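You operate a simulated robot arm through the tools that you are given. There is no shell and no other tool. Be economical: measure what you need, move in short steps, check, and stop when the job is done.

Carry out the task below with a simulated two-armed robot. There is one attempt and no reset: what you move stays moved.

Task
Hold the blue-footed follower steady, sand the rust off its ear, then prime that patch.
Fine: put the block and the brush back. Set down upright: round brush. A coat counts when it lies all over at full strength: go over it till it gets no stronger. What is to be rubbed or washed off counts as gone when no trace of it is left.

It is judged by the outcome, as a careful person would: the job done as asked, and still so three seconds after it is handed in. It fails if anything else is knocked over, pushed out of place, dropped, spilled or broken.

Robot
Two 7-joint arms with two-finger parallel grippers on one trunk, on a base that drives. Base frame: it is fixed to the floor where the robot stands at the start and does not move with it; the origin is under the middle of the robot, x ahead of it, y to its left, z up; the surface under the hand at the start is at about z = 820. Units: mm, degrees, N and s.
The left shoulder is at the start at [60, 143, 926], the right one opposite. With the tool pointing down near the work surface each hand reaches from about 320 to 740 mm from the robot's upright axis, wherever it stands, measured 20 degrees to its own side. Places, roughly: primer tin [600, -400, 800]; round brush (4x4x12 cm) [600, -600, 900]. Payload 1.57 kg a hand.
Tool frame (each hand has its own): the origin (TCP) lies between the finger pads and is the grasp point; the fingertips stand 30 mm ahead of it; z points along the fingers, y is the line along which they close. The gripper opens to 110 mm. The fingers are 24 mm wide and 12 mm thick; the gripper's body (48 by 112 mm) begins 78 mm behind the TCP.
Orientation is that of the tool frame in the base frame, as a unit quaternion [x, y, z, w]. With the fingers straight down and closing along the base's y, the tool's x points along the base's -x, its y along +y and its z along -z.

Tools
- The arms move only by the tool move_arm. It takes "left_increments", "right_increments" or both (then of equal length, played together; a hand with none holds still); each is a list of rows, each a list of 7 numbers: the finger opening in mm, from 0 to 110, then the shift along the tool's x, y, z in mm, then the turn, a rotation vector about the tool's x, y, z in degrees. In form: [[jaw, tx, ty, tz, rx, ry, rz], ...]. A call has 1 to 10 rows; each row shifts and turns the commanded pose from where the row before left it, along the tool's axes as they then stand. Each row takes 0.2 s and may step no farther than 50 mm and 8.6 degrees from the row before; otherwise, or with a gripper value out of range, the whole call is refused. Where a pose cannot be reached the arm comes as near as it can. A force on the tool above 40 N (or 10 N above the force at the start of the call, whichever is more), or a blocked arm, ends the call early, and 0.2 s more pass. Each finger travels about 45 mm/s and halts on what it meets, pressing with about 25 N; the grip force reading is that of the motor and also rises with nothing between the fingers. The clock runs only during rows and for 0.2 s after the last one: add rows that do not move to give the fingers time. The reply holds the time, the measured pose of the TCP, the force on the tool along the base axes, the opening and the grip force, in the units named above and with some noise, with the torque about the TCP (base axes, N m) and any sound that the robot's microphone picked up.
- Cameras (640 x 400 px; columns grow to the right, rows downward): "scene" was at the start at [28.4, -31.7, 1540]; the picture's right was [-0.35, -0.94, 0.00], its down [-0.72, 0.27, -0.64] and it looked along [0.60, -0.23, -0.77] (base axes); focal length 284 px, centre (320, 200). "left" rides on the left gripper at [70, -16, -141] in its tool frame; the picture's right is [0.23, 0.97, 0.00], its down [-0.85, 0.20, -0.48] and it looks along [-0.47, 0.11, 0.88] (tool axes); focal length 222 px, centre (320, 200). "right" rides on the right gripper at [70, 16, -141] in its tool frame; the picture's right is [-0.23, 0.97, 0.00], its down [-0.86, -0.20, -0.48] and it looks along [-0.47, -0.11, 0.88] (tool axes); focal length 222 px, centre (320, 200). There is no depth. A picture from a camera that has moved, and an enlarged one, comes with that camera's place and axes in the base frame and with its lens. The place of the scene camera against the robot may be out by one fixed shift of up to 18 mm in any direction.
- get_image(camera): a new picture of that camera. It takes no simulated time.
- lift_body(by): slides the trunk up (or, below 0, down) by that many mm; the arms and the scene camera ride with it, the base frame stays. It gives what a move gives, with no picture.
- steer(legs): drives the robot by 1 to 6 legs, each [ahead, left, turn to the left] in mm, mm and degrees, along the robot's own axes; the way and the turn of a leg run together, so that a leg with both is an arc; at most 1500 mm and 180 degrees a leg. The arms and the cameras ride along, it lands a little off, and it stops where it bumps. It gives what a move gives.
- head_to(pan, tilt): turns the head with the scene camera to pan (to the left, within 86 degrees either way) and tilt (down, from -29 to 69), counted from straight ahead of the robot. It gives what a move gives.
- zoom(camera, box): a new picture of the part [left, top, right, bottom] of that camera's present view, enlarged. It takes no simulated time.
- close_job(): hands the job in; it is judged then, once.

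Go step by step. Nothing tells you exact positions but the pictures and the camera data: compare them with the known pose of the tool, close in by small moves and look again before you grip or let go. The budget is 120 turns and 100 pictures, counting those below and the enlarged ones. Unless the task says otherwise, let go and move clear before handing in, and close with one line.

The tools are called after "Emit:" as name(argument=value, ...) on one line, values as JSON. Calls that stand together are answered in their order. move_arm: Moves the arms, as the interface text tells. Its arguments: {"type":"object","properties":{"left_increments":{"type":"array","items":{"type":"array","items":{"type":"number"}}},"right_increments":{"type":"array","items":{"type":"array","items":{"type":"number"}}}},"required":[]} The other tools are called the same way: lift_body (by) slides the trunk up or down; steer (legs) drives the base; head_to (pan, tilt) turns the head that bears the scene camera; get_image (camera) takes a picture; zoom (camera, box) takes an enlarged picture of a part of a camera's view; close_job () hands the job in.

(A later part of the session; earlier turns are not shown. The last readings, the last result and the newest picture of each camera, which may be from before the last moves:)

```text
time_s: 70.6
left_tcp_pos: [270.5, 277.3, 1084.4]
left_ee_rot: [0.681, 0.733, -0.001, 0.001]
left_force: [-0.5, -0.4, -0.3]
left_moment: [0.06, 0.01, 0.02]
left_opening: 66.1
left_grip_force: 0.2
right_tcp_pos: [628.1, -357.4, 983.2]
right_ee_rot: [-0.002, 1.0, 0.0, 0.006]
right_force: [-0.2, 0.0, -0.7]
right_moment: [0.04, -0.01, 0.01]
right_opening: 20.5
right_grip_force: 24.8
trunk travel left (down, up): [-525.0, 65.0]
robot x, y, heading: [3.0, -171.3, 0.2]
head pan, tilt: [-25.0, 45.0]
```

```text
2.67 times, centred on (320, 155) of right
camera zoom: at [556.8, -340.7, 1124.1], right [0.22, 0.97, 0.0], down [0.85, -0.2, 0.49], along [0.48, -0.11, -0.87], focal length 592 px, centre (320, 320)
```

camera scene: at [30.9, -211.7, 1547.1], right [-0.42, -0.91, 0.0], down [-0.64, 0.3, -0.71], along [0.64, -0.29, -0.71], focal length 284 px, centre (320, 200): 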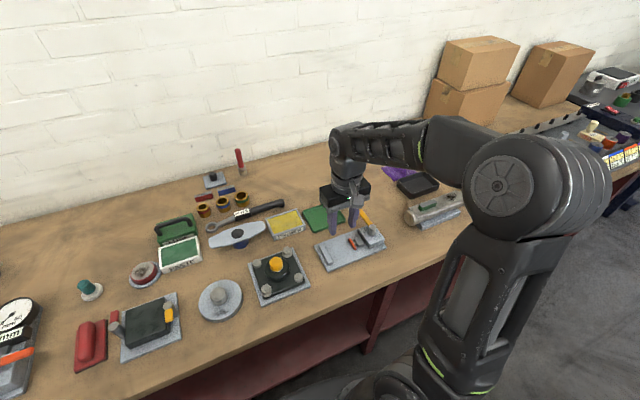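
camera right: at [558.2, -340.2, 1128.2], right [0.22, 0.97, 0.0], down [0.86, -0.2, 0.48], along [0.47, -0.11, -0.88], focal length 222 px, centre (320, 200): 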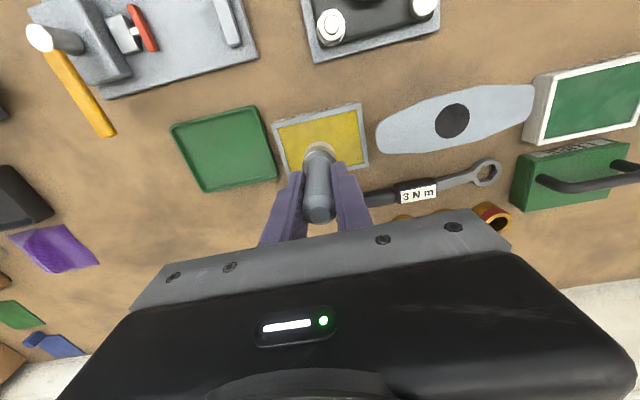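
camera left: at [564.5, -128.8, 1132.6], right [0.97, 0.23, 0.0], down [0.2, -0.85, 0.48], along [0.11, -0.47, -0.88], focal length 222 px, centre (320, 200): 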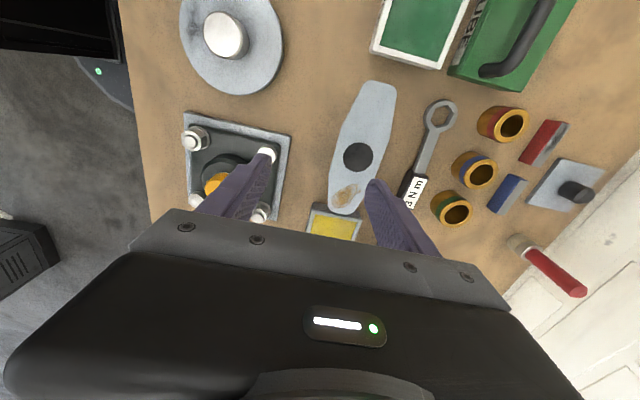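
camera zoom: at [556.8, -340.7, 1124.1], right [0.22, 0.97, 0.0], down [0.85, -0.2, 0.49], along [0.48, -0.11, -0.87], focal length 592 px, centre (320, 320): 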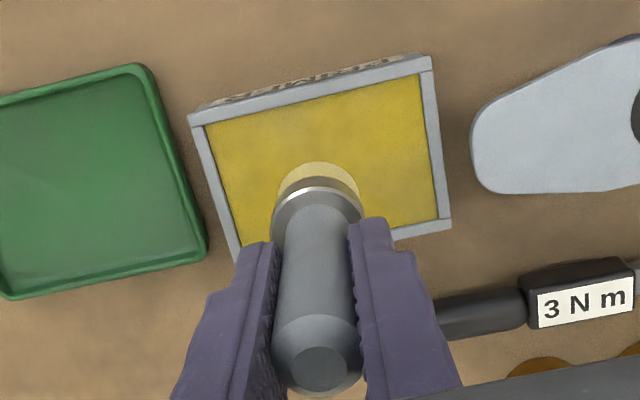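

The bristles are well loaded. Keeping the brush over the tin, I bring the left hand back to the follower.

Emit:
move_arm(left_increments=[[66, -44.4, 19.4, 7.2, 0, 0, 0], [66, -44.4, 19.4, 7.2, 0, 0, 0], [66, -44.4, 19.4, 7.2, 0, 0, 0], [66, -44.4, 19.4, 7.2, 0, 0, 0], [66, -44.4, 19.4, 7.2, 0, 0, 0], [66, -44.4, 19.4, 7.2, 0, 0, 0], [66, -44.4, 19.4, 7.2, 0, 0, 0], [66, -44.4, 19.4, 7.2, 0, 0, 0], [66, 0, 0, 0, 0, 0, 0]], right_increments=[[0, 0, 0, 0, 0, 0.7, 0], [0, 0, 0, 0, 0, 0, 0], [0, 0, 0, 0, 0, 0, 0], [0, 0, 0, 0, 0, 0, 0], [0, 0, 0, 0, 0, 0, 0], [0, 0, 0, 0, 0, 0, 0], [0, 0, 0, 0, 0, 0, 0], [0, 0, 0, 0, 0, 0, 0], [0, 0, 0, 0, 0, 0, 0]])

Emit:
move_arm(left_increments=[[66, -20, 40, 10, 0, 0, 0], [66, -20, 40, 15, 0, 0, 0], [66, -15, 40, 20, 0, 0, 0], [66, -12, 35, 30, 0, 0, 0], [66, 0, 15, 30, 0, 0, 0], [66, 0, 0, 0, 0, 0, 0]])

Emit:
zoom(camera="left", box=[200, 60, 440, 240])

```text
time_s: 72.6
left_tcp_pos: [451.2, -64.3, 1027.8]
left_ee_rot: [0.68, 0.733, 0.0, 0.0]
left_force: [-0.8, -0.3, -0.2]
left_moment: [0.0, 0.0, -0.03]
left_opening: 66.0
left_grip_force: 0.1
right_tcp_pos: [628.0, -356.8, 983.4]
right_ee_rot: [-0.001, 1.0, 0.0, 0.001]
right_force: [-0.1, -0.1, 0.3]
right_moment: [-0.06, 0.0, -0.02]
right_opening: 20.6
right_grip_force: 24.9
trunk travel left (down, up): [-525.0, 65.0]
robot x, y, heading: [-4.0, -169.6, 0.3]
head pan, tilt: [-25.0, 45.0]
```

```text
time_s: 74.0
left_tcp_pos: [627.7, -119.6, 921.9]
left_ee_rot: [0.68, 0.734, -0.001, 0.001]
left_force: [-0.3, 0.7, 0.4]
left_moment: [-0.02, 0.0, -0.02]
left_opening: 66.2
left_grip_force: 0.1
right_tcp_pos: [628.0, -357.5, 982.1]
right_ee_rot: [-0.001, 1.0, 0.0, 0.0]
right_force: [0.3, 0.1, -1.3]
right_moment: [-0.05, 0.0, -0.01]
right_opening: 20.6
right_grip_force: 25.1
trunk travel left (down, up): [-525.0, 65.0]
robot x, y, heading: [4.8, -170.6, 0.5]
head pan, tilt: [-25.0, 45.0]
```

```text
2.22 times, centred on (320, 150) of left
camera zoom: at [607.9, -52.6, 1062.2], right [0.95, 0.3, 0.0], down [0.26, -0.84, 0.48], along [0.14, -0.46, -0.88], focal length 494 px, centre (320, 311)
```

zoom: 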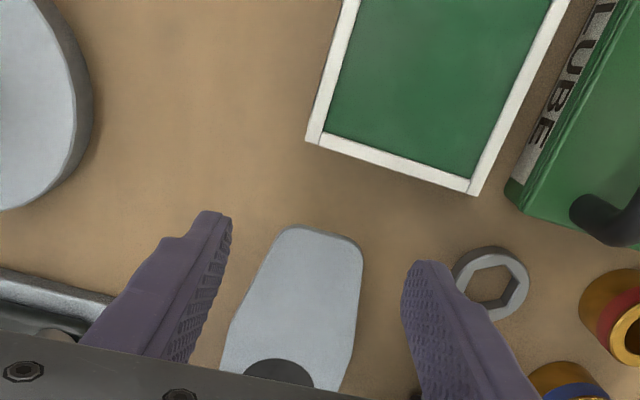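

Emit:
move_arm(left_increments=[[64, -27.6, 0.4, 0, 0, 0, 0], [63, 0, 0, 20, 0, 0, 0], [63, 0, 0, 25, 0, 0, 0], [63, 0, 0, 12, 0, 0, 0], [63, 0, 0, 0, 0, 0, 0]])

Emit:
zoom(camera="left", box=[200, 60, 440, 240])

```text
time_s: 75.2
left_tcp_pos: [630.1, -149.2, 865.2]
left_ee_rot: [0.68, 0.734, -0.001, 0.0]
left_force: [0.4, -0.8, -0.1]
left_moment: [0.03, -0.03, 0.02]
left_opening: 62.9
left_grip_force: 0.0
right_tcp_pos: [629.1, -356.5, 982.6]
right_ee_rot: [-0.001, 1.0, 0.0, 0.0]
right_force: [0.5, 0.4, -0.7]
right_moment: [0.02, 0.02, 0.02]
right_opening: 20.6
right_grip_force: 24.8
trunk travel left (down, up): [-525.0, 65.0]
robot x, y, heading: [-0.7, -170.0, 0.2]
head pan, tilt: [-25.0, 45.0]
```

```text
2.22 times, centred on (320, 150) of left
camera zoom: at [609.6, -80.7, 1004.9], right [0.95, 0.3, 0.0], down [0.26, -0.84, 0.48], along [0.14, -0.46, -0.88], focal length 494 px, centre (320, 311)
```

zoom: 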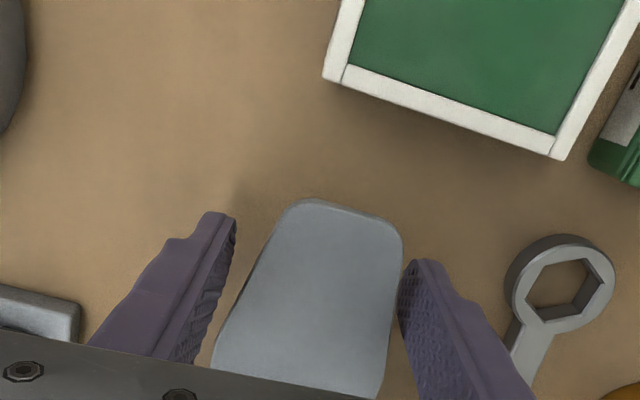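

Well straddled; I close the left hand on the ear, then bring the brush over the sanded patch.

Emit:
move_arm(left_increments=[[54, 0, 1, 1, 0, 0, 0], [44, 0, 0, 0, 0, 0, 0], [30, 0, 0, 0, 0, 0, 0], [30, 0, 0, 0, 0, 0, 0], [30, 0, 0, 0, 0, 0, 0]])

Emit:
move_arm(right_increments=[[0, -1, 15, 0, 0, 0, 0], [0, -1, 30, 0, 0, 0, 0], [0, -1, 30, 0, 0, 0, 0], [0, -1, 20, 0, 0, 0, 0], [0, 0, 0, 10, 0, 0, 0], [0, 0, 0, 0, 0, 0, 0]])

Emit:
zoom(camera="right", box=[220, 80, 460, 230])

Emit:
zoom(camera="scene", box=[200, 160, 320, 260])

```text
time_s: 76.4
left_tcp_pos: [631.0, -149.3, 864.8]
left_ee_rot: [0.68, 0.733, -0.001, 0.001]
left_force: [-1.6, 0.8, 0.7]
left_moment: [0.06, 0.08, -0.07]
left_opening: 53.7
left_grip_force: 25.1
right_tcp_pos: [628.5, -356.1, 982.5]
right_ee_rot: [-0.002, 1.0, 0.0, 0.001]
right_force: [-1.1, 0.0, -1.4]
right_moment: [-0.04, -0.02, -0.04]
right_opening: 20.4
right_grip_force: 24.9
trunk travel left (down, up): [-525.0, 65.0]
robot x, y, heading: [-1.9, -173.6, 0.3]
head pan, tilt: [-25.0, 45.0]
```

```text
time_s: 77.8
left_tcp_pos: [631.0, -148.0, 865.1]
left_ee_rot: [0.68, 0.733, -0.001, 0.001]
left_force: [-1.4, -0.1, 0.4]
left_moment: [0.11, -0.01, -0.04]
left_opening: 53.8
left_grip_force: 24.6
right_tcp_pos: [632.1, -262.2, 971.6]
right_ee_rot: [-0.002, 1.0, 0.0, 0.0]
right_force: [-0.2, -0.1, 0.1]
right_moment: [-0.03, 0.0, -0.02]
right_opening: 20.3
right_grip_force: 25.1
trunk travel left (down, up): [-525.0, 65.0]
robot x, y, heading: [3.4, -172.5, 0.3]
head pan, tilt: [-25.0, 45.0]
```

```text
2.67 times, centred on (340, 155) of right
camera zoom: at [563.2, -246.4, 1113.0], right [0.22, 0.97, 0.0], down [0.86, -0.2, 0.48], along [0.47, -0.11, -0.88], focal length 592 px, centre (267, 320)
```

zoom: 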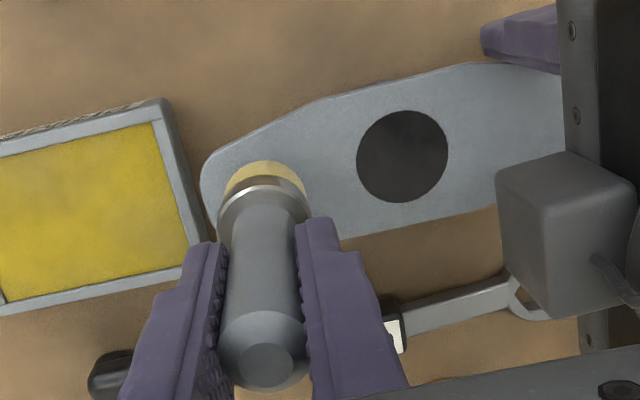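

```text
4.00 times, centred on (260, 210) of scene
camera zoom: at [31.0, -210.3, 1547.1], right [-0.42, -0.91, 0.0], down [-0.64, 0.3, -0.71], along [0.64, -0.3, -0.71], focal length 1138 px, centre (560, 160)
```

zoom: 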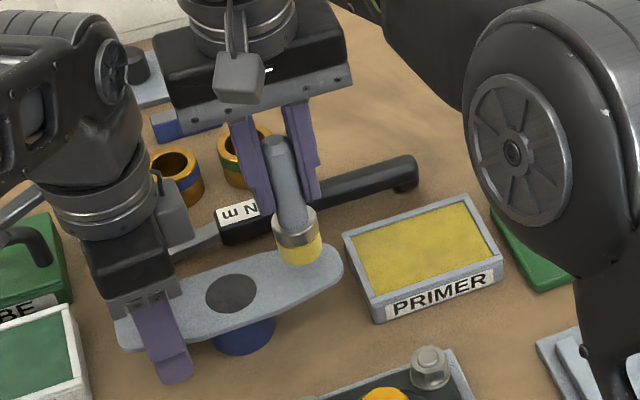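

The brush is upright and over the patch (y about -234 to -280, x≈633). I lower it gently to contact.

Emit:
move_arm(right_increments=[[0, -1, 2, 10, 0, 0, 0], [0, 0, 0, 8, 0, 0, 0], [0, 0, 0, 4, 0, 0, 0], [0, 0, 0, 2, 0, 0, 0], [0, 0, 0, 0, 0, 0, 0]])

Emit:
zoom(camera="scene", box=[240, 190, 300, 240])

```text
time_s: 79.0
left_tcp_pos: [630.6, -148.2, 865.7]
left_ee_rot: [0.68, 0.733, 0.0, 0.001]
left_force: [-0.2, -0.1, 0.5]
left_moment: [0.21, 0.06, 0.03]
left_opening: 53.7
left_grip_force: 25.5
right_tcp_pos: [634.2, -261.4, 949.1]
right_ee_rot: [-0.002, 1.0, 0.0, 0.001]
right_force: [-0.3, -1.3, 2.7]
right_moment: [-0.02, 0.01, 0.03]
right_opening: 20.5
right_grip_force: 24.7
trunk travel left (down, up): [-525.0, 65.0]
robot x, y, heading: [1.9, -173.0, 0.2]
head pan, tilt: [-25.0, 45.0]
```

```text
8.00 times, centred on (270, 215) of scene
camera zoom: at [31.0, -210.3, 1547.2], right [-0.42, -0.91, 0.0], down [-0.64, 0.3, -0.71], along [0.64, -0.3, -0.71], focal length 2276 px, centre (720, 80)
```

zoom: 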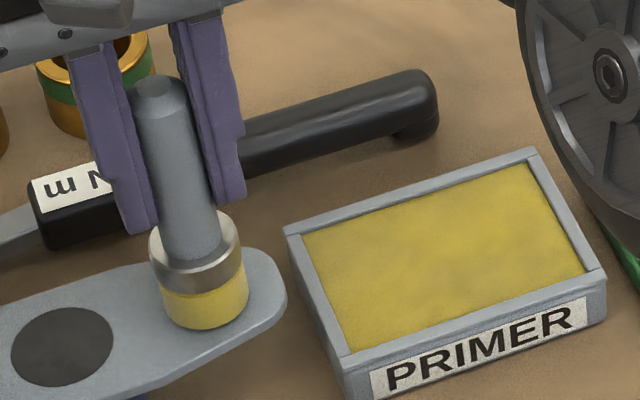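

Light contact (about 3 N). I brush back and forth over the patch.

Emit:
move_arm(right_increments=[[0, 0, 8, 0.8, 0, 0, 0], [0, 0, 10, 0, 0, 0, 0], [0, -5, 3, 0, 0, 0, 0], [0, 0, -12, 0, 0, 0, 0], [0, 0, -12, 0, 0, 0, 0], [0, 0, -12, 0, 0, 0, 0], [0, 10, -2, 0, 0, 0, 0], [0, 0, 12, 0, 0, 0, 0], [0, 0, 12, 0, 0, 0, 0], [0, 0, 12, 0, 0, 0, 0]])

Emit:
zoom(camera="scene", box=[240, 190, 300, 240])

```text
time_s: 81.2
left_tcp_pos: [630.8, -148.8, 866.0]
left_ee_rot: [0.68, 0.733, 0.0, 0.002]
left_force: [0.7, 4.1, -1.2]
left_moment: [0.08, -0.08, 0.12]
left_opening: 53.3
left_grip_force: 25.2
right_tcp_pos: [628.4, -242.4, 946.2]
right_ee_rot: [-0.002, 1.0, 0.0, 0.001]
right_force: [0.0, -6.2, 16.1]
right_moment: [-0.29, -0.09, -0.04]
right_opening: 20.5
right_grip_force: 24.5
trunk travel left (down, up): [-525.0, 65.0]
robot x, y, heading: [-1.5, -172.2, 0.6]
head pan, tilt: [-25.0, 45.0]
```

```text
8.00 times, centred on (270, 215) of scene
camera zoom: at [29.8, -210.2, 1547.3], right [-0.42, -0.91, 0.0], down [-0.64, 0.3, -0.71], along [0.64, -0.3, -0.71], focal length 2276 px, centre (720, 80)
```

zoom: 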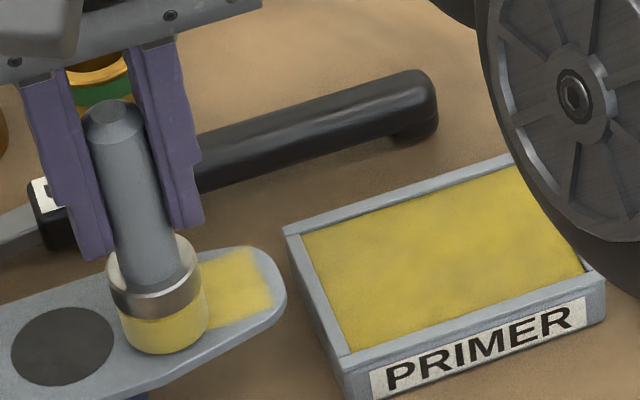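

The coat is going on. I ease the pressure a little and keep brushing, in several lanes.

Emit:
move_arm(right_increments=[[0, -4, -10, -0.8, 0, 0, 0], [0, 0, -13, 0, 0, 0, 0], [0, 0, -13, 0, 0, 0, 0], [0, -8, 0, 0, 0, 0, 0], [0, 0, 13, 0, 0, 0, 0], [0, 0, 13, 0, 0, 0, 0], [0, 0, 10, 0, 0, 0, 0], [0, 6, -10, 0, 0, 0, 0], [0, 0, -13, 0, 0, 0, 0], [0, 0, -14, 0, 0, 0, 0]])

Emit:
move_arm(right_increments=[[0, 6, 10, 0, 0, 0, 0], [0, 0, 13, 0, 0, 0, 0], [0, 0, 13, 0, 0, 0, 0], [0, -6, 0, 0, 0, 0, 0], [0, 0, -13, 0, 0, 0, 0], [0, 0, -13, 0, 0, 0, 0], [0, 0, -10, -2, 0, 0, 0], [0, 0, -20, -20, 0, 0, 0], [0, 0, -40, -15, 0, 0, 0], [0, 0, -30, 0, 0, 0, 0]])

Emit:
zoom(camera="scene", box=[240, 190, 300, 240])

```text
time_s: 83.4
left_tcp_pos: [631.6, -148.2, 864.8]
left_ee_rot: [0.68, 0.733, 0.001, 0.002]
left_force: [-0.8, -0.5, 4.9]
left_moment: [-0.51, 0.0, -0.08]
left_opening: 53.2
left_grip_force: 24.8
right_tcp_pos: [633.3, -278.5, 948.6]
right_ee_rot: [-0.002, 1.0, 0.0, 0.001]
right_force: [0.2, -0.5, -1.0]
right_moment: [0.02, -0.03, -0.05]
right_opening: 20.4
right_grip_force: 25.5
trunk travel left (down, up): [-525.0, 65.0]
robot x, y, heading: [0.9, -174.4, 0.3]
head pan, tilt: [-25.0, 45.0]
```

```text
time_s: 85.6
left_tcp_pos: [630.6, -148.8, 864.2]
left_ee_rot: [0.68, 0.733, -0.001, 0.001]
left_force: [-0.4, -0.1, 3.2]
left_moment: [-0.39, -0.03, -0.06]
left_opening: 53.1
left_grip_force: 24.9
right_tcp_pos: [635.5, -368.9, 986.0]
right_ee_rot: [-0.003, 1.0, 0.0, 0.0]
right_force: [-0.1, 0.4, -0.4]
right_moment: [0.0, -0.02, 0.0]
right_opening: 20.4
right_grip_force: 24.8
trunk travel left (down, up): [-525.0, 65.0]
robot x, y, heading: [-0.2, -171.3, 0.2]
head pan, tilt: [-25.0, 45.0]
```

```text
8.00 times, centred on (270, 215) of scene
camera zoom: at [30.7, -210.5, 1547.1], right [-0.42, -0.91, 0.0], down [-0.64, 0.3, -0.71], along [0.64, -0.3, -0.71], focal length 2276 px, centre (720, 80)
```

zoom: 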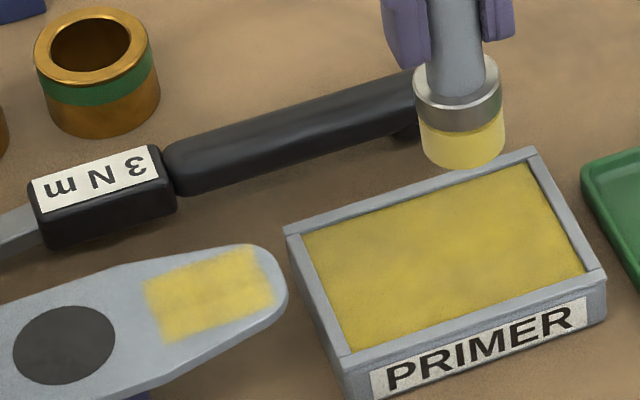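

The coat is thin at its edges and the brush has paled. I re-dip and go over it again.

Emit:
move_arm(right_increments=[[0, 5, 10, 20, 0, 0, 0], [0, 0, 0, 20, 0, 0, 0], [0, 0, 0, 12, 0, 0, 0], [0, 0, 0, 3, 0, 0, 0], [0, 0, 0, 2, 0, 0, 0], [0, 0, 0, 0, 0, 0, 0]])

Emit:
zoom(camera="scene", box=[250, 180, 330, 250])

```text
time_s: 87.0
left_tcp_pos: [630.8, -148.8, 866.3]
left_ee_rot: [0.68, 0.733, 0.0, 0.001]
left_force: [-1.6, 1.4, 2.4]
left_moment: [-0.29, 0.02, -0.07]
left_opening: 53.2
left_grip_force: 24.8
right_tcp_pos: [630.4, -357.7, 928.4]
right_ee_rot: [-0.002, 1.0, -0.001, 0.0]
right_force: [1.0, 0.3, -0.4]
right_moment: [0.03, 0.02, 0.02]
right_opening: 20.4
right_grip_force: 24.5
trunk travel left (down, up): [-525.0, 65.0]
robot x, y, heading: [-1.0, -175.3, 0.5]
head pan, tilt: [-25.0, 45.0]
```

```text
5.71 times, centred on (290, 215) of scene
camera zoom: at [30.7, -210.1, 1547.2], right [-0.42, -0.91, 0.0], down [-0.64, 0.3, -0.71], along [0.64, -0.3, -0.71], focal length 1625 px, centre (491, 114)
```

zoom: 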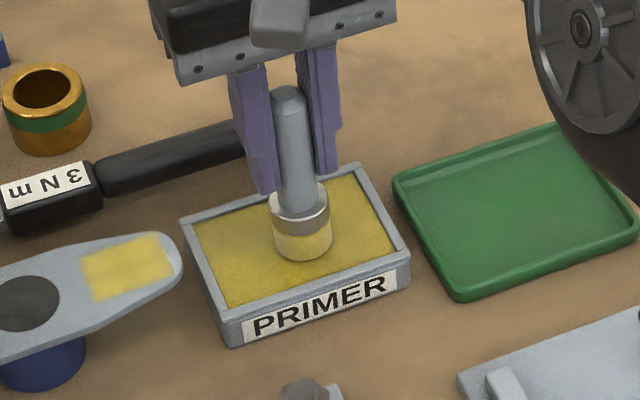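

Emit:
move_arm(right_increments=[[0, 0, 0, 2, 0, 0, 0], [0, 0, 0, 1, 0, 0, 0], [0, 0, 0, 1, 0, 0, 0], [0, 0, 0, 0, 0, 0, 0]])

Emit:
move_arm(right_increments=[[0, 0, 0, -5, 0, 0, 0], [0, 0, 0, -20, 0, 0, 0], [0, 0, 0, -20, 0, 0, 0], [0, 0, 0, -12, 0, 0, 0], [0, 0, 20, 0, 0, 0, 0], [0, 0, 35, 0, 0, 0, 0], [0, 0, 30, 0, 0, 0, 0], [0, 0, 12, 0, 0, 0, 0], [0, 4, 0, 0, 0, 0, 0], [0, 0, 0, 0, 0, 0, 0]])

Emit:
zoom(camera="scene", box=[240, 190, 300, 240])

```text
time_s: 88.0
left_tcp_pos: [629.4, -148.2, 863.9]
left_ee_rot: [0.68, 0.733, -0.001, 0.001]
left_force: [-0.6, 0.8, -0.4]
left_moment: [0.25, -0.02, -0.02]
left_opening: 53.1
left_grip_force: 24.8
right_tcp_pos: [630.9, -358.2, 924.5]
right_ee_rot: [-0.002, 1.0, 0.0, 0.002]
right_force: [-0.2, -1.9, 17.1]
right_moment: [-0.08, -0.05, 0.0]
right_opening: 20.7
right_grip_force: 24.3
trunk travel left (down, up): [-525.0, 65.0]
robot x, y, heading: [-1.2, -171.3, 0.2]
head pan, tilt: [-25.0, 45.0]
```

```text
time_s: 90.2
left_tcp_pos: [631.3, -149.4, 865.7]
left_ee_rot: [0.68, 0.734, 0.0, 0.001]
left_force: [0.4, -0.5, 0.6]
left_moment: [-0.22, 0.02, 0.04]
left_opening: 52.9
left_grip_force: 24.7
right_tcp_pos: [624.8, -262.0, 981.0]
right_ee_rot: [-0.002, 1.0, 0.0, 0.0]
right_force: [0.0, -0.4, -2.1]
right_moment: [0.02, -0.01, 0.01]
right_opening: 20.3
right_grip_force: 25.0
trunk travel left (down, up): [-525.0, 65.0]
robot x, y, heading: [2.1, -170.1, 0.2]
head pan, tilt: [-25.0, 45.0]
```

```text
8.00 times, centred on (270, 215) of scene
camera zoom: at [31.1, -210.2, 1547.2], right [-0.42, -0.91, 0.0], down [-0.64, 0.3, -0.71], along [0.64, -0.3, -0.71], focal length 2276 px, centre (720, 80)
```

zoom: 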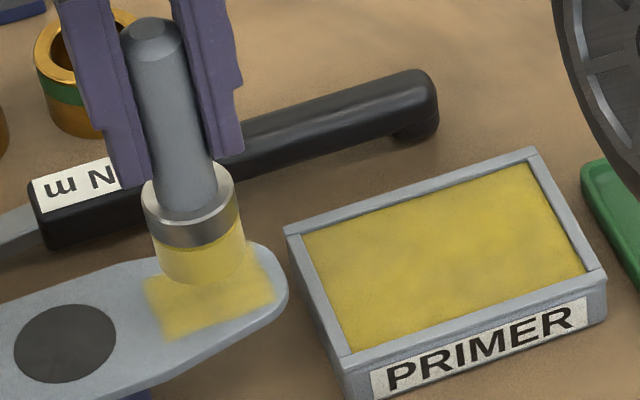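

Emit:
move_arm(right_increments=[[0, 0, 0, 15, 0, 0, 0], [0, 0, 0, 12, 0, 0, 0], [0, 0, 0, 6, 0, 0, 0], [0, 0, 0, 1, 0, 0, 0], [0, 0, 10, 0, 0, 0, 0], [0, 0, 10, 0, 0, 0, 0], [0, 0, 8, 0, 0, 0, 0], [0, 0, -10, 0, 0, 0, 0], [0, 0, -13, 0, 0, 0, 0], [0, 0, -13, 0, 0, 0, 0]])

Emit:
move_arm(right_increments=[[0, 0, -12, 0, 0, 0, 0], [0, -8, 0, 0, 0, 0, 0], [0, 0, 12, 0, 0, 0, 0], [0, 0, 12, 0, 0, 0, 0], [0, 0, 12, 0, 0, 0, 0], [0, 0, 12, 0, 0, 0, 0], [0, -9, 0, 0, 0, 0, 0], [0, 0, -12, 0, 0, 0, 0], [0, 0, -12, 0, 0, 0, 0], [0, 0, -12, 0, 0, 0, 0]])

Emit:
move_arm(right_increments=[[0, 0, -12, 0, 0, 0, 0], [0, 0, 12, 0, 0, 0, 0], [0, 0, 12, 0, 0, 0, 0], [0, 0, 12, 0, 0, 0, 0], [0, 8, 12, 0, 0, 0, 0], [0, 0, -16, 0, 0, 0, 0], [0, 0, -16, 0, 0, 0, 0], [0, 0, -16, -2, 0, 0, 0], [0, 0, -30, -20, 0, 0, 0], [0, 0, -40, -13, 0, 0, 0]])

Emit:
zoom(camera="scene", box=[240, 190, 300, 240])

```text
time_s: 92.4
left_tcp_pos: [630.1, -149.9, 864.3]
left_ee_rot: [0.68, 0.733, -0.001, 0.0]
left_force: [-0.4, -1.9, 0.1]
left_moment: [0.4, 0.02, -0.07]
left_opening: 52.6
left_grip_force: 24.8
right_tcp_pos: [625.7, -269.8, 946.4]
right_ee_rot: [-0.001, 1.0, 0.001, 0.001]
right_force: [0.2, 1.6, 2.0]
right_moment: [0.07, -0.06, 0.03]
right_opening: 20.2
right_grip_force: 24.5
trunk travel left (down, up): [-525.0, 65.0]
robot x, y, heading: [2.3, -168.6, 0.3]
head pan, tilt: [-25.0, 45.0]
```

```text
time_s: 94.6
left_tcp_pos: [630.2, -149.5, 864.3]
left_ee_rot: [0.681, 0.732, -0.001, 0.001]
left_force: [-0.2, -1.1, -0.9]
left_moment: [0.31, 0.01, -0.05]
left_opening: 52.6
left_grip_force: 25.4
right_tcp_pos: [642.7, -268.7, 947.0]
right_ee_rot: [-0.003, 1.0, 0.001, 0.0]
right_force: [0.6, -0.3, -0.9]
right_moment: [0.01, -0.02, 0.01]
right_opening: 20.3
right_grip_force: 25.3
trunk travel left (down, up): [-525.0, 65.0]
robot x, y, heading: [2.2, -169.1, 0.1]
head pan, tilt: [-25.0, 45.0]
```

```text
time_s: 96.8
left_tcp_pos: [630.6, -149.2, 863.7]
left_ee_rot: [0.68, 0.733, -0.001, 0.0]
left_force: [-0.1, -0.1, 0.1]
left_moment: [0.0, -0.03, -0.04]
left_opening: 52.3
left_grip_force: 24.6
right_tcp_pos: [635.4, -353.0, 983.0]
right_ee_rot: [-0.001, 1.0, 0.0, 0.0]
right_force: [0.2, 0.0, -2.1]
right_moment: [0.03, -0.03, -0.02]
right_opening: 20.3
right_grip_force: 24.7
trunk travel left (down, up): [-525.0, 65.0]
robot x, y, heading: [-1.5, -169.3, 0.4]
head pan, tilt: [-25.0, 45.0]
```

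```text
8.00 times, centred on (270, 215) of scene
camera zoom: at [31.2, -210.9, 1547.1], right [-0.42, -0.91, 0.0], down [-0.64, 0.3, -0.71], along [0.64, -0.3, -0.71], focal length 2276 px, centre (720, 80)
```

zoom: 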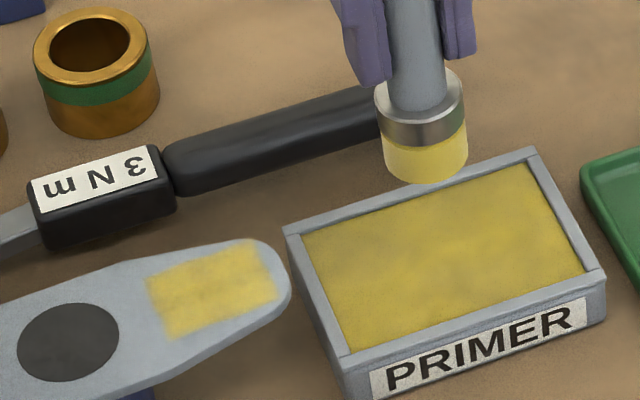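

The coat is stronger but some of those strokes barely touched. I dip once more and repeat with a touch more pressure.

Emit:
move_arm(right_increments=[[0, 4, -3, 20, 0, 0, 0], [0, 0, 0, 20, 0, 0, 0], [0, 0, 0, 14, 0, 0, 0], [0, 0, 0, 4, 0, 0, 0], [0, 0, 0, 0.5, 0, 0, 0], [0, 0, 0, -5, 0, 0, 0], [0, 0, 0, -20, 0, 0, 0], [0, 0, 0, -20, 0, 0, 0], [0, 0, 0, -12, 0, 0, 0], [0, 0, 0, 0, 0, 0, 0]])

Emit:
move_arm(right_increments=[[0, 0, 20, 0, 0, 0, 0], [0, 0, 35, 0, 0, 0, 0], [0, 0, 35, 0, 0, 0, 0], [0, 0, 27, 0, 0, 0, 0], [0, 5, 0, 15, 0, 0, 0], [0, 0, 0, 13, 0, 0, 0], [0, 0, 0, 6, 0, 0, 0], [0, 0, 0, 1.5, 0, 0, 0], [0, 0, 0, 0, 0, 0, 0]])

```text
time_s: 99.0
left_tcp_pos: [630.4, -148.4, 863.6]
left_ee_rot: [0.68, 0.733, 0.0, 0.001]
left_force: [0.7, -0.5, -0.3]
left_moment: [0.04, 0.06, 0.07]
left_opening: 52.5
left_grip_force: 24.8
right_tcp_pos: [632.5, -353.2, 980.7]
right_ee_rot: [-0.002, 1.0, 0.0, 0.0]
right_force: [0.6, -0.1, -1.0]
right_moment: [-0.02, -0.03, 0.01]
right_opening: 20.4
right_grip_force: 25.1
trunk travel left (down, up): [-525.0, 65.0]
robot x, y, heading: [1.2, -174.2, 0.6]
head pan, tilt: [-25.0, 45.0]
```

```text
time_s: 101.0
left_tcp_pos: [630.4, -145.3, 863.5]
left_ee_rot: [0.679, 0.734, 0.0, -0.001]
left_force: [-1.7, -1.6, 2.2]
left_moment: [0.17, 0.11, 0.01]
left_opening: 51.7
left_grip_force: 24.8
right_tcp_pos: [626.2, -239.3, 945.7]
right_ee_rot: [0.0, 1.0, -0.001, 0.002]
right_force: [-2.4, -3.1, 2.1]
right_moment: [0.46, -0.19, 0.12]
right_opening: 20.7
right_grip_force: 25.2
trunk travel left (down, up): [-525.0, 65.0]
robot x, y, heading: [0.8, -169.4, 0.4]
head pan, tilt: [-25.0, 45.0]
stopped in row 9 (right hand): the force on the tool passed its limit at 41 N (the readings are from after the stop); the commanded pose is now the measured one
```

Something pressed hard there—probably the two hands touching. I back off in -y and look.

Emit:
move_arm(right_increments=[[0, 0, -8, -3, 0, 0, 0], [0, 0, -10, -5, 0, 0, 0]])

Emit:
zoom(camera="scene", box=[200, 140, 320, 250])

Emit:
get_image(camera="right")

```text
time_s: 101.5
left_tcp_pos: [630.5, -146.0, 863.9]
left_ee_rot: [0.679, 0.734, 0.001, 0.0]
left_force: [-2.2, -0.4, 4.6]
left_moment: [-0.05, 0.07, -0.01]
left_opening: 51.7
left_grip_force: 24.9
right_tcp_pos: [625.0, -256.7, 953.8]
right_ee_rot: [0.0, 1.0, 0.0, 0.002]
right_force: [0.5, -0.4, -1.9]
right_moment: [-0.02, -0.02, 0.03]
right_opening: 20.3
right_grip_force: 25.3
trunk travel left (down, up): [-525.0, 65.0]
robot x, y, heading: [-1.3, -172.8, 0.2]
head pan, tilt: [-25.0, 45.0]
```

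```text
3.64 times, centred on (260, 195) of scene
camera zoom: at [30.5, -210.3, 1547.2], right [-0.42, -0.91, 0.0], down [-0.64, 0.3, -0.71], along [0.64, -0.3, -0.71], focal length 1034 px, centre (538, 218)
```

zoom: 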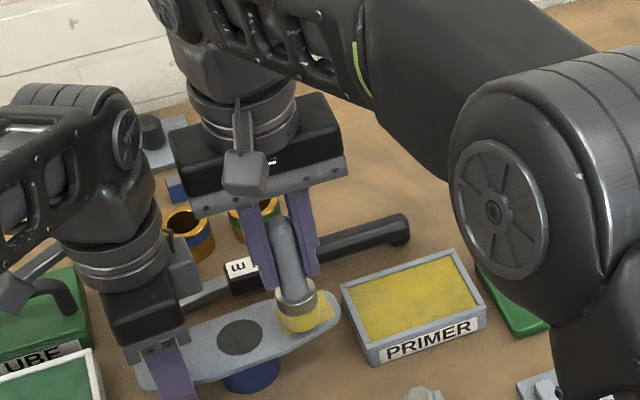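

```text
26 pictures are left
camera right: at [556.7, -240.8, 1095.7], right [0.23, 0.97, 0.0], down [0.85, -0.2, 0.48], along [0.47, -0.11, -0.88], focal length 222 px, centre (320, 200)
```

right: 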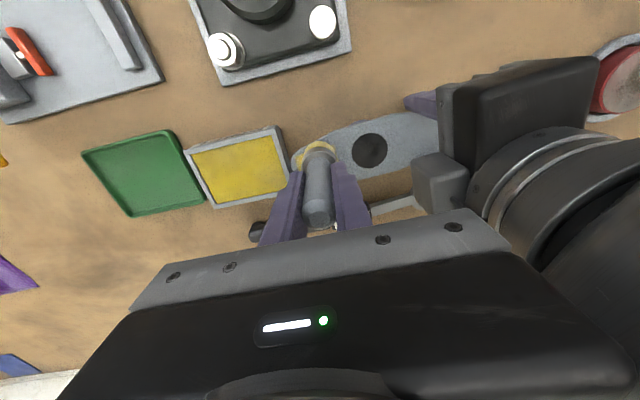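

Emit:
move_arm(right_increments=[[0, 0, 0, 5, 0, 0, 0], [0, 0, 0, 2.5, 0, 0, 0], [0, 0, 10, 0.5, 0, 0, 0], [0, 0, -10, 0, 0, 0, 0], [0, 0, -12, 0, 0, 0, 0], [0, 0, -12, 0, 0, 0, 0], [0, -8, 0, 0, 0, 0, 0], [0, 0, 12, 0, 0, 0, 0], [0, 0, 12, 0, 0, 0, 0], [0, 0, 11, 0, 0, 0, 0]])

Emit:
move_arm(right_increments=[[0, -8, 0, 0, 0, 0, 0], [0, 0, -12, 0.5, 0, 0, 0], [0, 0, -12, 0.5, 0, 0, 0], [0, 0, -12, 0, 0, 0, 0], [0, 8, 0, 0, 0, 0, 0], [0, 0, 12, 0, 0, 0, 0], [0, 0, 12, 0, 0, 0, 0], [0, 0, 12, 0, 0, 0, 0]])

Emit:
move_arm(right_increments=[[0, 0, -12, 0, 0, 0, 0], [0, 0, -12, 0, 0, 0, 0], [0, 0, -12, 0, 0, 0, 0], [0, 8, 12, 0, 0, 0, 0], [0, 0, 12, 0, 0, 0, 0], [0, 0, 12, 0, 0, 0, 0], [0, 0, -12, -1, 0, 0, 0], [0, 0, -22, -10, 0, 0, 0], [0, 0, -40, -15, 0, 0, 0], [0, 0, -30, -10, 0, 0, 0]])

Emit:
zoom(camera="scene", box=[240, 190, 300, 240])

```text
time_s: 103.8
left_tcp_pos: [630.9, -145.8, 865.0]
left_ee_rot: [0.679, 0.734, 0.001, -0.001]
left_force: [-1.0, 0.0, 5.0]
left_moment: [0.06, -0.02, -0.03]
left_opening: 51.3
left_grip_force: 24.2
right_tcp_pos: [634.4, -245.7, 945.9]
right_ee_rot: [0.0, 1.0, -0.001, 0.003]
right_force: [-0.2, -0.4, 2.3]
right_moment: [-0.09, -0.06, 0.02]
right_opening: 20.4
right_grip_force: 25.6
trunk travel left (down, up): [-525.0, 65.0]
robot x, y, heading: [5.3, -169.4, 0.6]
head pan, tilt: [-25.0, 45.0]
```

```text
time_s: 105.5
left_tcp_pos: [630.8, -144.7, 864.4]
left_ee_rot: [0.679, 0.734, 0.001, -0.002]
left_force: [2.0, 1.1, 0.3]
left_moment: [-0.01, -0.08, 0.14]
left_opening: 51.6
left_grip_force: 25.2
right_tcp_pos: [634.6, -247.0, 944.9]
right_ee_rot: [0.001, 1.0, -0.001, 0.004]
right_force: [1.2, -5.5, 16.3]
right_moment: [-0.34, -0.2, -0.03]
right_opening: 20.3
right_grip_force: 25.0
trunk travel left (down, up): [-525.0, 65.0]
robot x, y, heading: [-0.8, -169.7, 0.3]
head pan, tilt: [-25.0, 45.0]
```

```text
time_s: 107.8
left_tcp_pos: [630.4, -145.6, 863.9]
left_ee_rot: [0.679, 0.734, 0.0, 0.0]
left_force: [-2.6, 2.2, 6.0]
left_moment: [-0.47, 0.03, -0.12]
left_opening: 51.2
left_grip_force: 25.3
right_tcp_pos: [626.6, -350.3, 980.6]
right_ee_rot: [0.0, 1.0, -0.001, 0.002]
right_force: [-0.2, -0.2, -0.3]
right_moment: [0.01, 0.01, 0.0]
right_opening: 20.4
right_grip_force: 25.1
trunk travel left (down, up): [-525.0, 65.0]
robot x, y, heading: [-4.0, -171.5, 0.4]
head pan, tilt: [-25.0, 45.0]
```

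```text
8.00 times, centred on (270, 215) of scene
camera zoom: at [30.3, -210.2, 1547.2], right [-0.42, -0.91, 0.0], down [-0.64, 0.3, -0.71], along [0.64, -0.3, -0.71], focal length 2276 px, centre (720, 80)
```

zoom: 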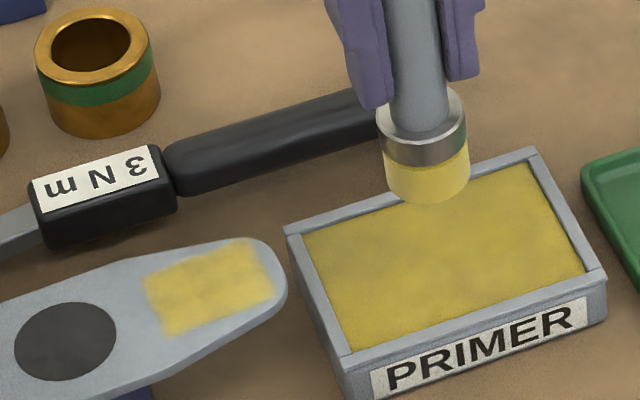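

Emit:
zoom(camera="scene", box=[250, 214, 280, 236])

Emit:
zoom(camera="right", box=[360, 80, 460, 160])

```text
16.00 times, centred on (265, 225) of scene
camera zoom: at [30.3, -210.2, 1547.2], right [-0.42, -0.91, 0.0], down [-0.64, 0.3, -0.71], along [0.64, -0.3, -0.71], focal length 4551 px, centre (1200, -200)
```

zoom: 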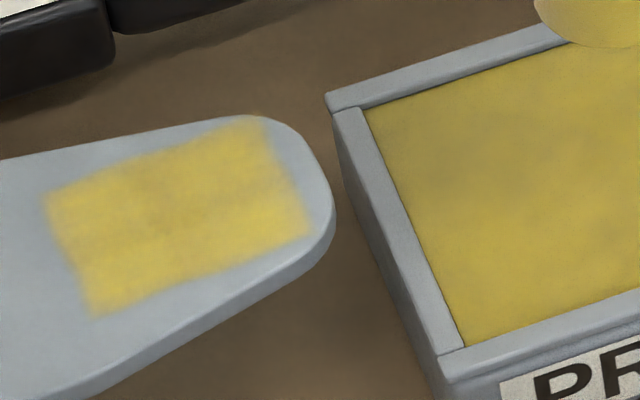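

```text
5.00 times, centred on (410, 120) of right
camera zoom: at [556.3, -334.5, 1122.3], right [0.23, 0.97, 0.0], down [0.85, -0.2, 0.48], along [0.47, -0.11, -0.88], focal length 1111 px, centre (-130, 600)
```

zoom: 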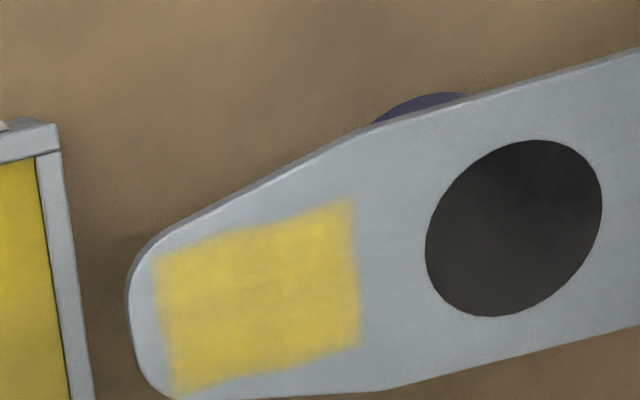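

The coat looks nearly even. I do one more dip and a further pass to confirm it gets no stronger.

Emit:
move_arm(right_increments=[[0, 0, -5, 20, 0, 0, 0], [0, 0, 0, 20, 0, 0, 0], [0, 0, 0, 12, 0, 0, 0], [0, 0, 0, 4, 0, 0, 0], [0, 0, 0, 0, 0, 0, 0], [0, 0, 0, -6, 0, 0, 0], [0, 0, 0, -20, 0, 0, 0], [0, 0, 0, -20, 0, 0, 0], [0, 0, 0, -10, 0, 0, 0], [0, 0, 0, 0, 0, 0, 0]])

Emit:
move_arm(right_increments=[[0, 0, 20, 0, 0, 0, 0], [0, 0, 35, 0, 0, 0, 0], [0, 0, 30, 0, 0, 0, 0], [0, 0, 19, 0, 0, 0, 0], [0, 0, 0, 15, 0, 0, 0], [0, 0, 0, 12, 0, 0, 0], [0, 0, 0, 6, 0, 0, 0], [0, 0, 0, 1.5, 0, 0, 0]])

```text
time_s: 110.0
left_tcp_pos: [631.4, -145.2, 863.0]
left_ee_rot: [0.679, 0.734, 0.0, 0.0]
left_force: [-1.0, 3.5, 4.9]
left_moment: [-0.43, -0.02, -0.03]
left_opening: 51.2
left_grip_force: 24.7
right_tcp_pos: [625.5, -353.5, 981.0]
right_ee_rot: [0.0, 1.0, 0.0, 0.002]
right_force: [0.4, 1.0, -1.1]
right_moment: [0.01, -0.01, -0.03]
right_opening: 20.2
right_grip_force: 25.2
trunk travel left (down, up): [-525.0, 65.0]
robot x, y, heading: [-1.8, -171.1, 0.3]
head pan, tilt: [-25.0, 45.0]
```

```text
time_s: 111.8
left_tcp_pos: [631.1, -145.0, 864.8]
left_ee_rot: [0.679, 0.734, 0.001, -0.001]
left_force: [0.1, 2.5, 5.2]
left_moment: [-0.38, -0.06, 0.0]
left_opening: 51.4
left_grip_force: 24.8
right_tcp_pos: [626.0, -251.9, 946.5]
right_ee_rot: [0.0, 1.0, -0.001, 0.003]
right_force: [0.3, 0.0, 0.0]
right_moment: [0.0, -0.01, 0.01]
right_opening: 20.3
right_grip_force: 24.5
trunk travel left (down, up): [-525.0, 65.0]
robot x, y, heading: [0.9, -172.2, 0.3]
head pan, tilt: [-25.0, 45.0]
```

Emit:
move_arm(right_increments=[[0, 0, 6, 1.5, 0, 0, 0], [0, 0, -12, 0.5, 0, 0, 0], [0, 0, -12, 0, 0, 0, 0], [0, 0, -12, 0, 0, 0, 0], [0, -7, 0, 0, 0, 0, 0], [0, 0, 12, 0, 0, 0, 0], [0, 0, 12, 0, 0, 0, 0], [0, 0, 12, 0, 0, 0, 0]])

Emit:
move_arm(right_increments=[[0, -9, 0, 0, 0, 0, 0], [0, 0, -12, 0, 0, 0, 0], [0, 0, -12, 0, 0, 0, 0], [0, 0, -12, 0, 0, 0, 0], [0, 5, 0, 0, 0, 0, 0], [0, 0, 12, 0, 0, 0, 0], [0, 0, 12, 0, 0, 0, 0], [0, 0, 12, 0, 0, 0, 0]])

Emit:
move_arm(right_increments=[[0, 7, 0, 0, 0, 0, 0], [0, 0, -12, 0, 0, 0, 0], [0, 0, -12, 0, 0, 0, 0], [0, 0, -12, 0, 0, 0, 0], [0, 0, 12, 0, 0, 0, 0], [0, -5, 12, 0, 0, 0, 0], [0, 0, -12, -1, 0, 0, 0], [0, 0, -22, -15, 0, 0, 0], [0, 0, -40, -15, 0, 0, 0], [0, 0, -25, -8, 0, 0, 0]])

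Emit:
zoom(camera="scene", box=[250, 214, 280, 236])

Emit:
zoom(camera="right", box=[360, 80, 460, 160])

```text
time_s: 113.5
left_tcp_pos: [630.4, -145.6, 864.8]
left_ee_rot: [0.679, 0.734, 0.001, -0.001]
left_force: [-1.6, 5.1, 0.2]
left_moment: [0.16, 0.11, -0.12]
left_opening: 51.0
left_grip_force: 25.1
right_tcp_pos: [634.1, -243.2, 944.5]
right_ee_rot: [0.0, 1.0, 0.0, 0.004]
right_force: [0.3, -3.3, 14.8]
right_moment: [-0.28, -0.19, -0.03]
right_opening: 20.5
right_grip_force: 25.4
trunk travel left (down, up): [-525.0, 65.0]
robot x, y, heading: [-0.0, -173.6, 0.3]
head pan, tilt: [-25.0, 45.0]
```

```text
time_s: 115.3
left_tcp_pos: [630.8, -145.0, 864.3]
left_ee_rot: [0.679, 0.734, 0.001, -0.001]
left_force: [-2.9, 4.7, 2.7]
left_moment: [-0.17, 0.07, -0.19]
left_opening: 50.9
left_grip_force: 25.2
right_tcp_pos: [637.8, -245.4, 945.0]
right_ee_rot: [0.0, 1.0, -0.001, 0.003]
right_force: [0.8, -1.8, 3.5]
right_moment: [-0.07, -0.08, -0.03]
right_opening: 20.3
right_grip_force: 24.7
trunk travel left (down, up): [-525.0, 65.0]
robot x, y, heading: [-0.8, -170.9, 0.2]
head pan, tilt: [-25.0, 45.0]
```

```text
time_s: 117.5
left_tcp_pos: [631.4, -146.2, 864.3]
left_ee_rot: [0.679, 0.734, 0.0, 0.0]
left_force: [-0.3, 1.3, 4.8]
left_moment: [-0.46, -0.06, 0.01]
left_opening: 51.1
left_grip_force: 24.3
right_tcp_pos: [635.2, -355.6, 985.7]
right_ee_rot: [0.001, 1.0, -0.001, 0.003]
right_force: [0.6, -0.1, -1.0]
right_moment: [0.0, -0.01, 0.0]
right_opening: 20.2
right_grip_force: 24.5
trunk travel left (down, up): [-525.0, 65.0]
robot x, y, heading: [4.4, -169.5, 0.5]
head pan, tilt: [-25.0, 45.0]
```

```text
16.00 times, centred on (265, 225) of scene
camera zoom: at [30.6, -210.3, 1547.2], right [-0.42, -0.91, 0.0], down [-0.64, 0.3, -0.71], along [0.64, -0.3, -0.71], focal length 4551 px, centre (1200, -200)
```

zoom: 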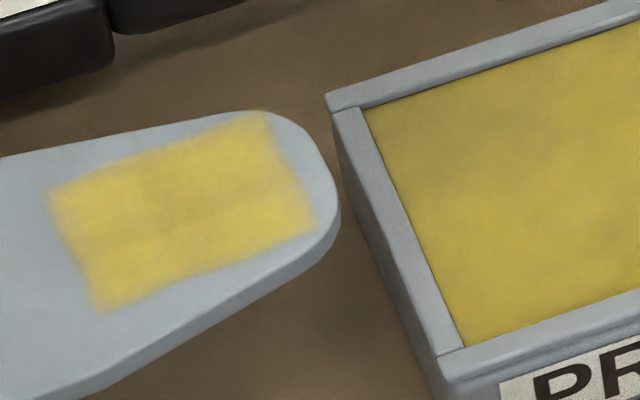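

```text
5.00 times, centred on (410, 120) of right
camera zoom: at [565.9, -340.1, 1126.9], right [0.23, 0.97, 0.0], down [0.85, -0.2, 0.48], along [0.47, -0.11, -0.88], focal length 1111 px, centre (-130, 600)
```

zoom: 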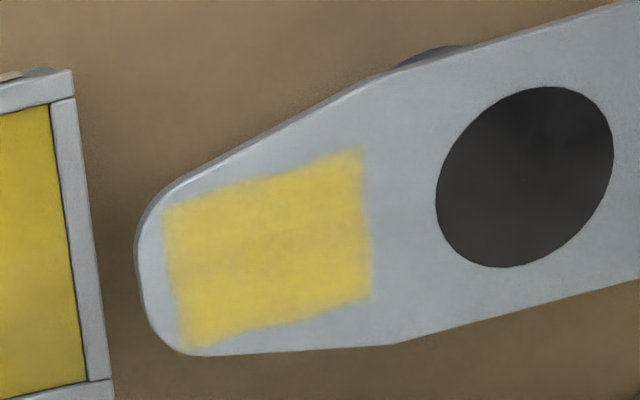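

A further coat changed nothing, so it's at full strength. I release the follower with the left hand, rise straight up and withdraw.

Emit:
move_arm(left_increments=[[54, 0, 0, 0, 0, 0, 0], [60, 0, 0, 0, 0, 0, 0], [66, 0, 0, 0, 0, 0, 0], [66, 0, 0, -20, 0, 0, 0], [66, 0, 0, -35, 0, 0, 0], [66, 5, -20, -35, 0, 0, 0], [66, 10, -35, -30, 0, 0, 0], [66, 20, -40, -15, 0, 0, 0], [66, 25, -40, -15, 0, 0, 0], [66, 30, -35, -10, 0, 0, 0]])

Emit:
zoom(camera="scene", box=[200, 170, 320, 260])

```text
time_s: 119.8
left_tcp_pos: [455.4, -68.7, 1025.5]
left_ee_rot: [0.678, 0.735, 0.001, -0.001]
left_force: [-0.6, 0.1, -0.7]
left_moment: [0.0, -0.01, 0.01]
left_opening: 66.0
left_grip_force: 0.0
right_tcp_pos: [636.0, -355.4, 986.7]
right_ee_rot: [0.0, 1.0, -0.001, 0.003]
right_force: [-0.2, 0.4, -0.6]
right_moment: [-0.02, -0.06, -0.02]
right_opening: 20.5
right_grip_force: 24.9
trunk travel left (down, up): [-525.0, 65.0]
robot x, y, heading: [2.4, -170.4, -0.0]
head pan, tilt: [-25.0, 45.0]
```

```text
4.44 times, centred on (260, 215) of scene
camera zoom: at [29.9, -209.6, 1547.2], right [-0.42, -0.91, 0.0], down [-0.64, 0.3, -0.71], along [0.64, -0.3, -0.71], focal length 1264 px, centre (587, 133)
```

zoom: 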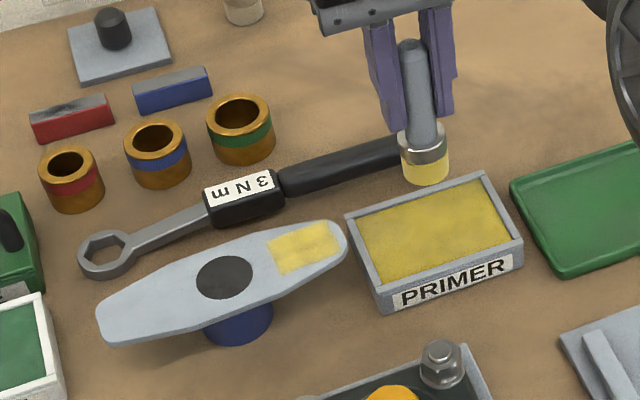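

The follower stands with its ear primed. I carry the brush back to its place at (609, -592).

Emit:
move_arm(right_increments=[[0, 3, -15, 0, 0, 0.35, 0], [0, 4, -35, 0, 0, 0, 0], [0, 4, -40, 0, 0, 0, 0], [0, 4, -40, 0, 0, 0, 0], [0, 4, -40, 0, 0, 0, 0], [0, 4, -40, 0, 0, 0, 0], [0, 4, -26, 0, 0, 0, 0], [0, 0, 0, 20, 0, 0, 0], [0, 0, 0, 25, 0, 0, 0], [0, 0, 0, 25, 0, 0, 0]])

Emit:
zoom(camera="scene", box=[320, 160, 420, 240])

Emit:
zoom(camera="right", box=[220, 80, 420, 230])

```text
time_s: 122.0
left_tcp_pos: [455.6, -69.9, 1023.5]
left_ee_rot: [0.678, 0.735, 0.0, -0.001]
left_force: [1.2, -0.9, -0.2]
left_moment: [-0.02, -0.01, 0.01]
left_opening: 65.7
left_grip_force: 0.0
right_tcp_pos: [608.6, -593.9, 914.9]
right_ee_rot: [0.0, 1.0, -0.001, -0.001]
right_force: [0.4, -0.1, -0.6]
right_moment: [-0.05, 0.0, -0.01]
right_opening: 20.4
right_grip_force: 24.8
trunk travel left (down, up): [-525.0, 65.0]
robot x, y, heading: [3.6, -174.2, 0.1]
head pan, tilt: [-25.0, 45.0]
```

```text
5.00 times, centred on (370, 200) of scene
camera zoom: at [31.4, -210.5, 1547.1], right [-0.42, -0.91, 0.0], down [-0.64, 0.3, -0.71], along [0.64, -0.3, -0.71], focal length 1422 px, centre (70, 200)
```

zoom: 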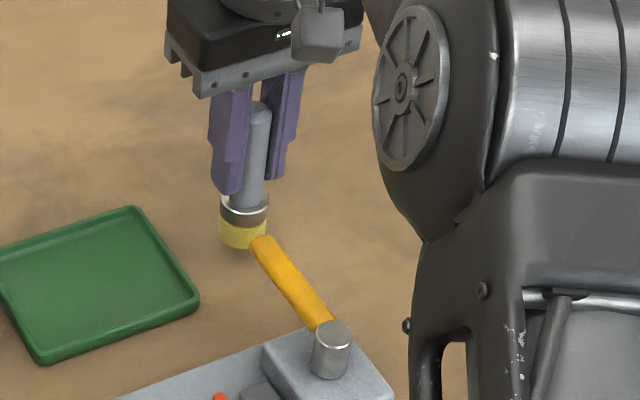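

```text
2.67 times, centred on (320, 155) of right
camera zoom: at [539.7, -578.1, 1056.0], right [0.23, 0.97, 0.0], down [0.86, -0.2, 0.48], along [0.46, -0.11, -0.88], focal length 592 px, centre (320, 320)
```

zoom: 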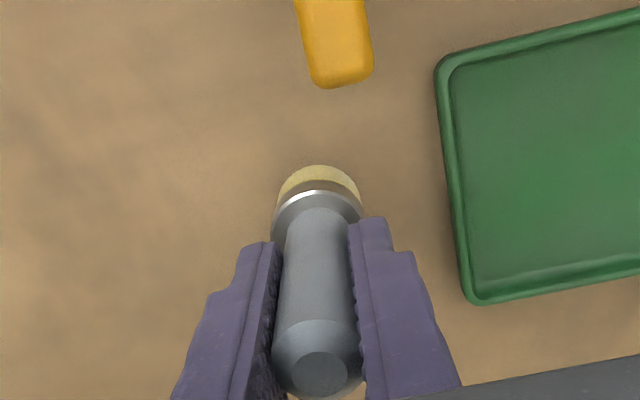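

Emit:
move_arm(right_increments=[[0, 0, 1, 7, 0, 0, 0], [0, 0, 0, 3, 0, 0, 0], [0, 0, 0, 2, 0, 0, 0], [0, 0, 0, 0, 0, 0, 0]])

```text
time_s: 123.0
left_tcp_pos: [456.6, -70.2, 1024.4]
left_ee_rot: [0.679, 0.734, 0.0, -0.001]
left_force: [-0.3, -0.1, 0.1]
left_moment: [-0.01, -0.02, -0.01]
left_opening: 66.0
left_grip_force: 0.1
right_tcp_pos: [607.6, -591.7, 901.2]
right_ee_rot: [0.0, 1.0, -0.001, -0.001]
right_force: [-0.1, 0.2, -0.7]
right_moment: [0.02, -0.01, -0.07]
right_opening: 20.5
right_grip_force: 24.8
trunk travel left (down, up): [-525.0, 65.0]
robot x, y, heading: [-0.1, -175.5, 0.2]
head pan, tilt: [-25.0, 45.0]
```

Emit:
move_arm(right_increments=[[0, 0, 0, 1, 0, 0, 0], [0, 0, 0, 1, 0, 0, 0], [0, 0, 0, 0, 0, 0, 0]])

Emit:
zoom(camera="scene", box=[350, 180, 390, 220])

```text
time_s: 123.8
left_tcp_pos: [456.2, -70.2, 1025.1]
left_ee_rot: [0.679, 0.734, 0.0, -0.001]
left_force: [-0.1, -0.3, -0.3]
left_moment: [0.02, -0.05, 0.04]
left_opening: 66.1
left_grip_force: 0.1
right_tcp_pos: [608.4, -591.3, 900.6]
right_ee_rot: [0.0, 1.0, -0.001, -0.001]
right_force: [0.4, -0.3, 0.0]
right_moment: [0.0, 0.02, -0.01]
right_opening: 20.2
right_grip_force: 24.8
trunk travel left (down, up): [-525.0, 65.0]
robot x, y, heading: [-3.2, -174.7, 0.2]
head pan, tilt: [-25.0, 45.0]
```

```text
10.00 times, centred on (370, 200) of scene
camera zoom: at [31.1, -210.3, 1547.1], right [-0.42, -0.91, 0.0], down [-0.64, 0.3, -0.71], along [0.64, -0.3, -0.71], focal length 2844 px, centre (-180, 200)
```

zoom: 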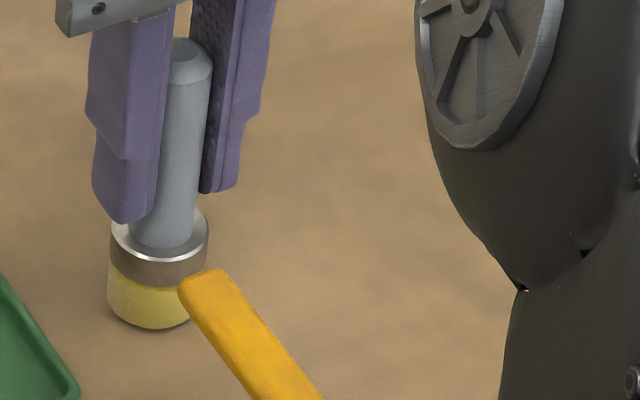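

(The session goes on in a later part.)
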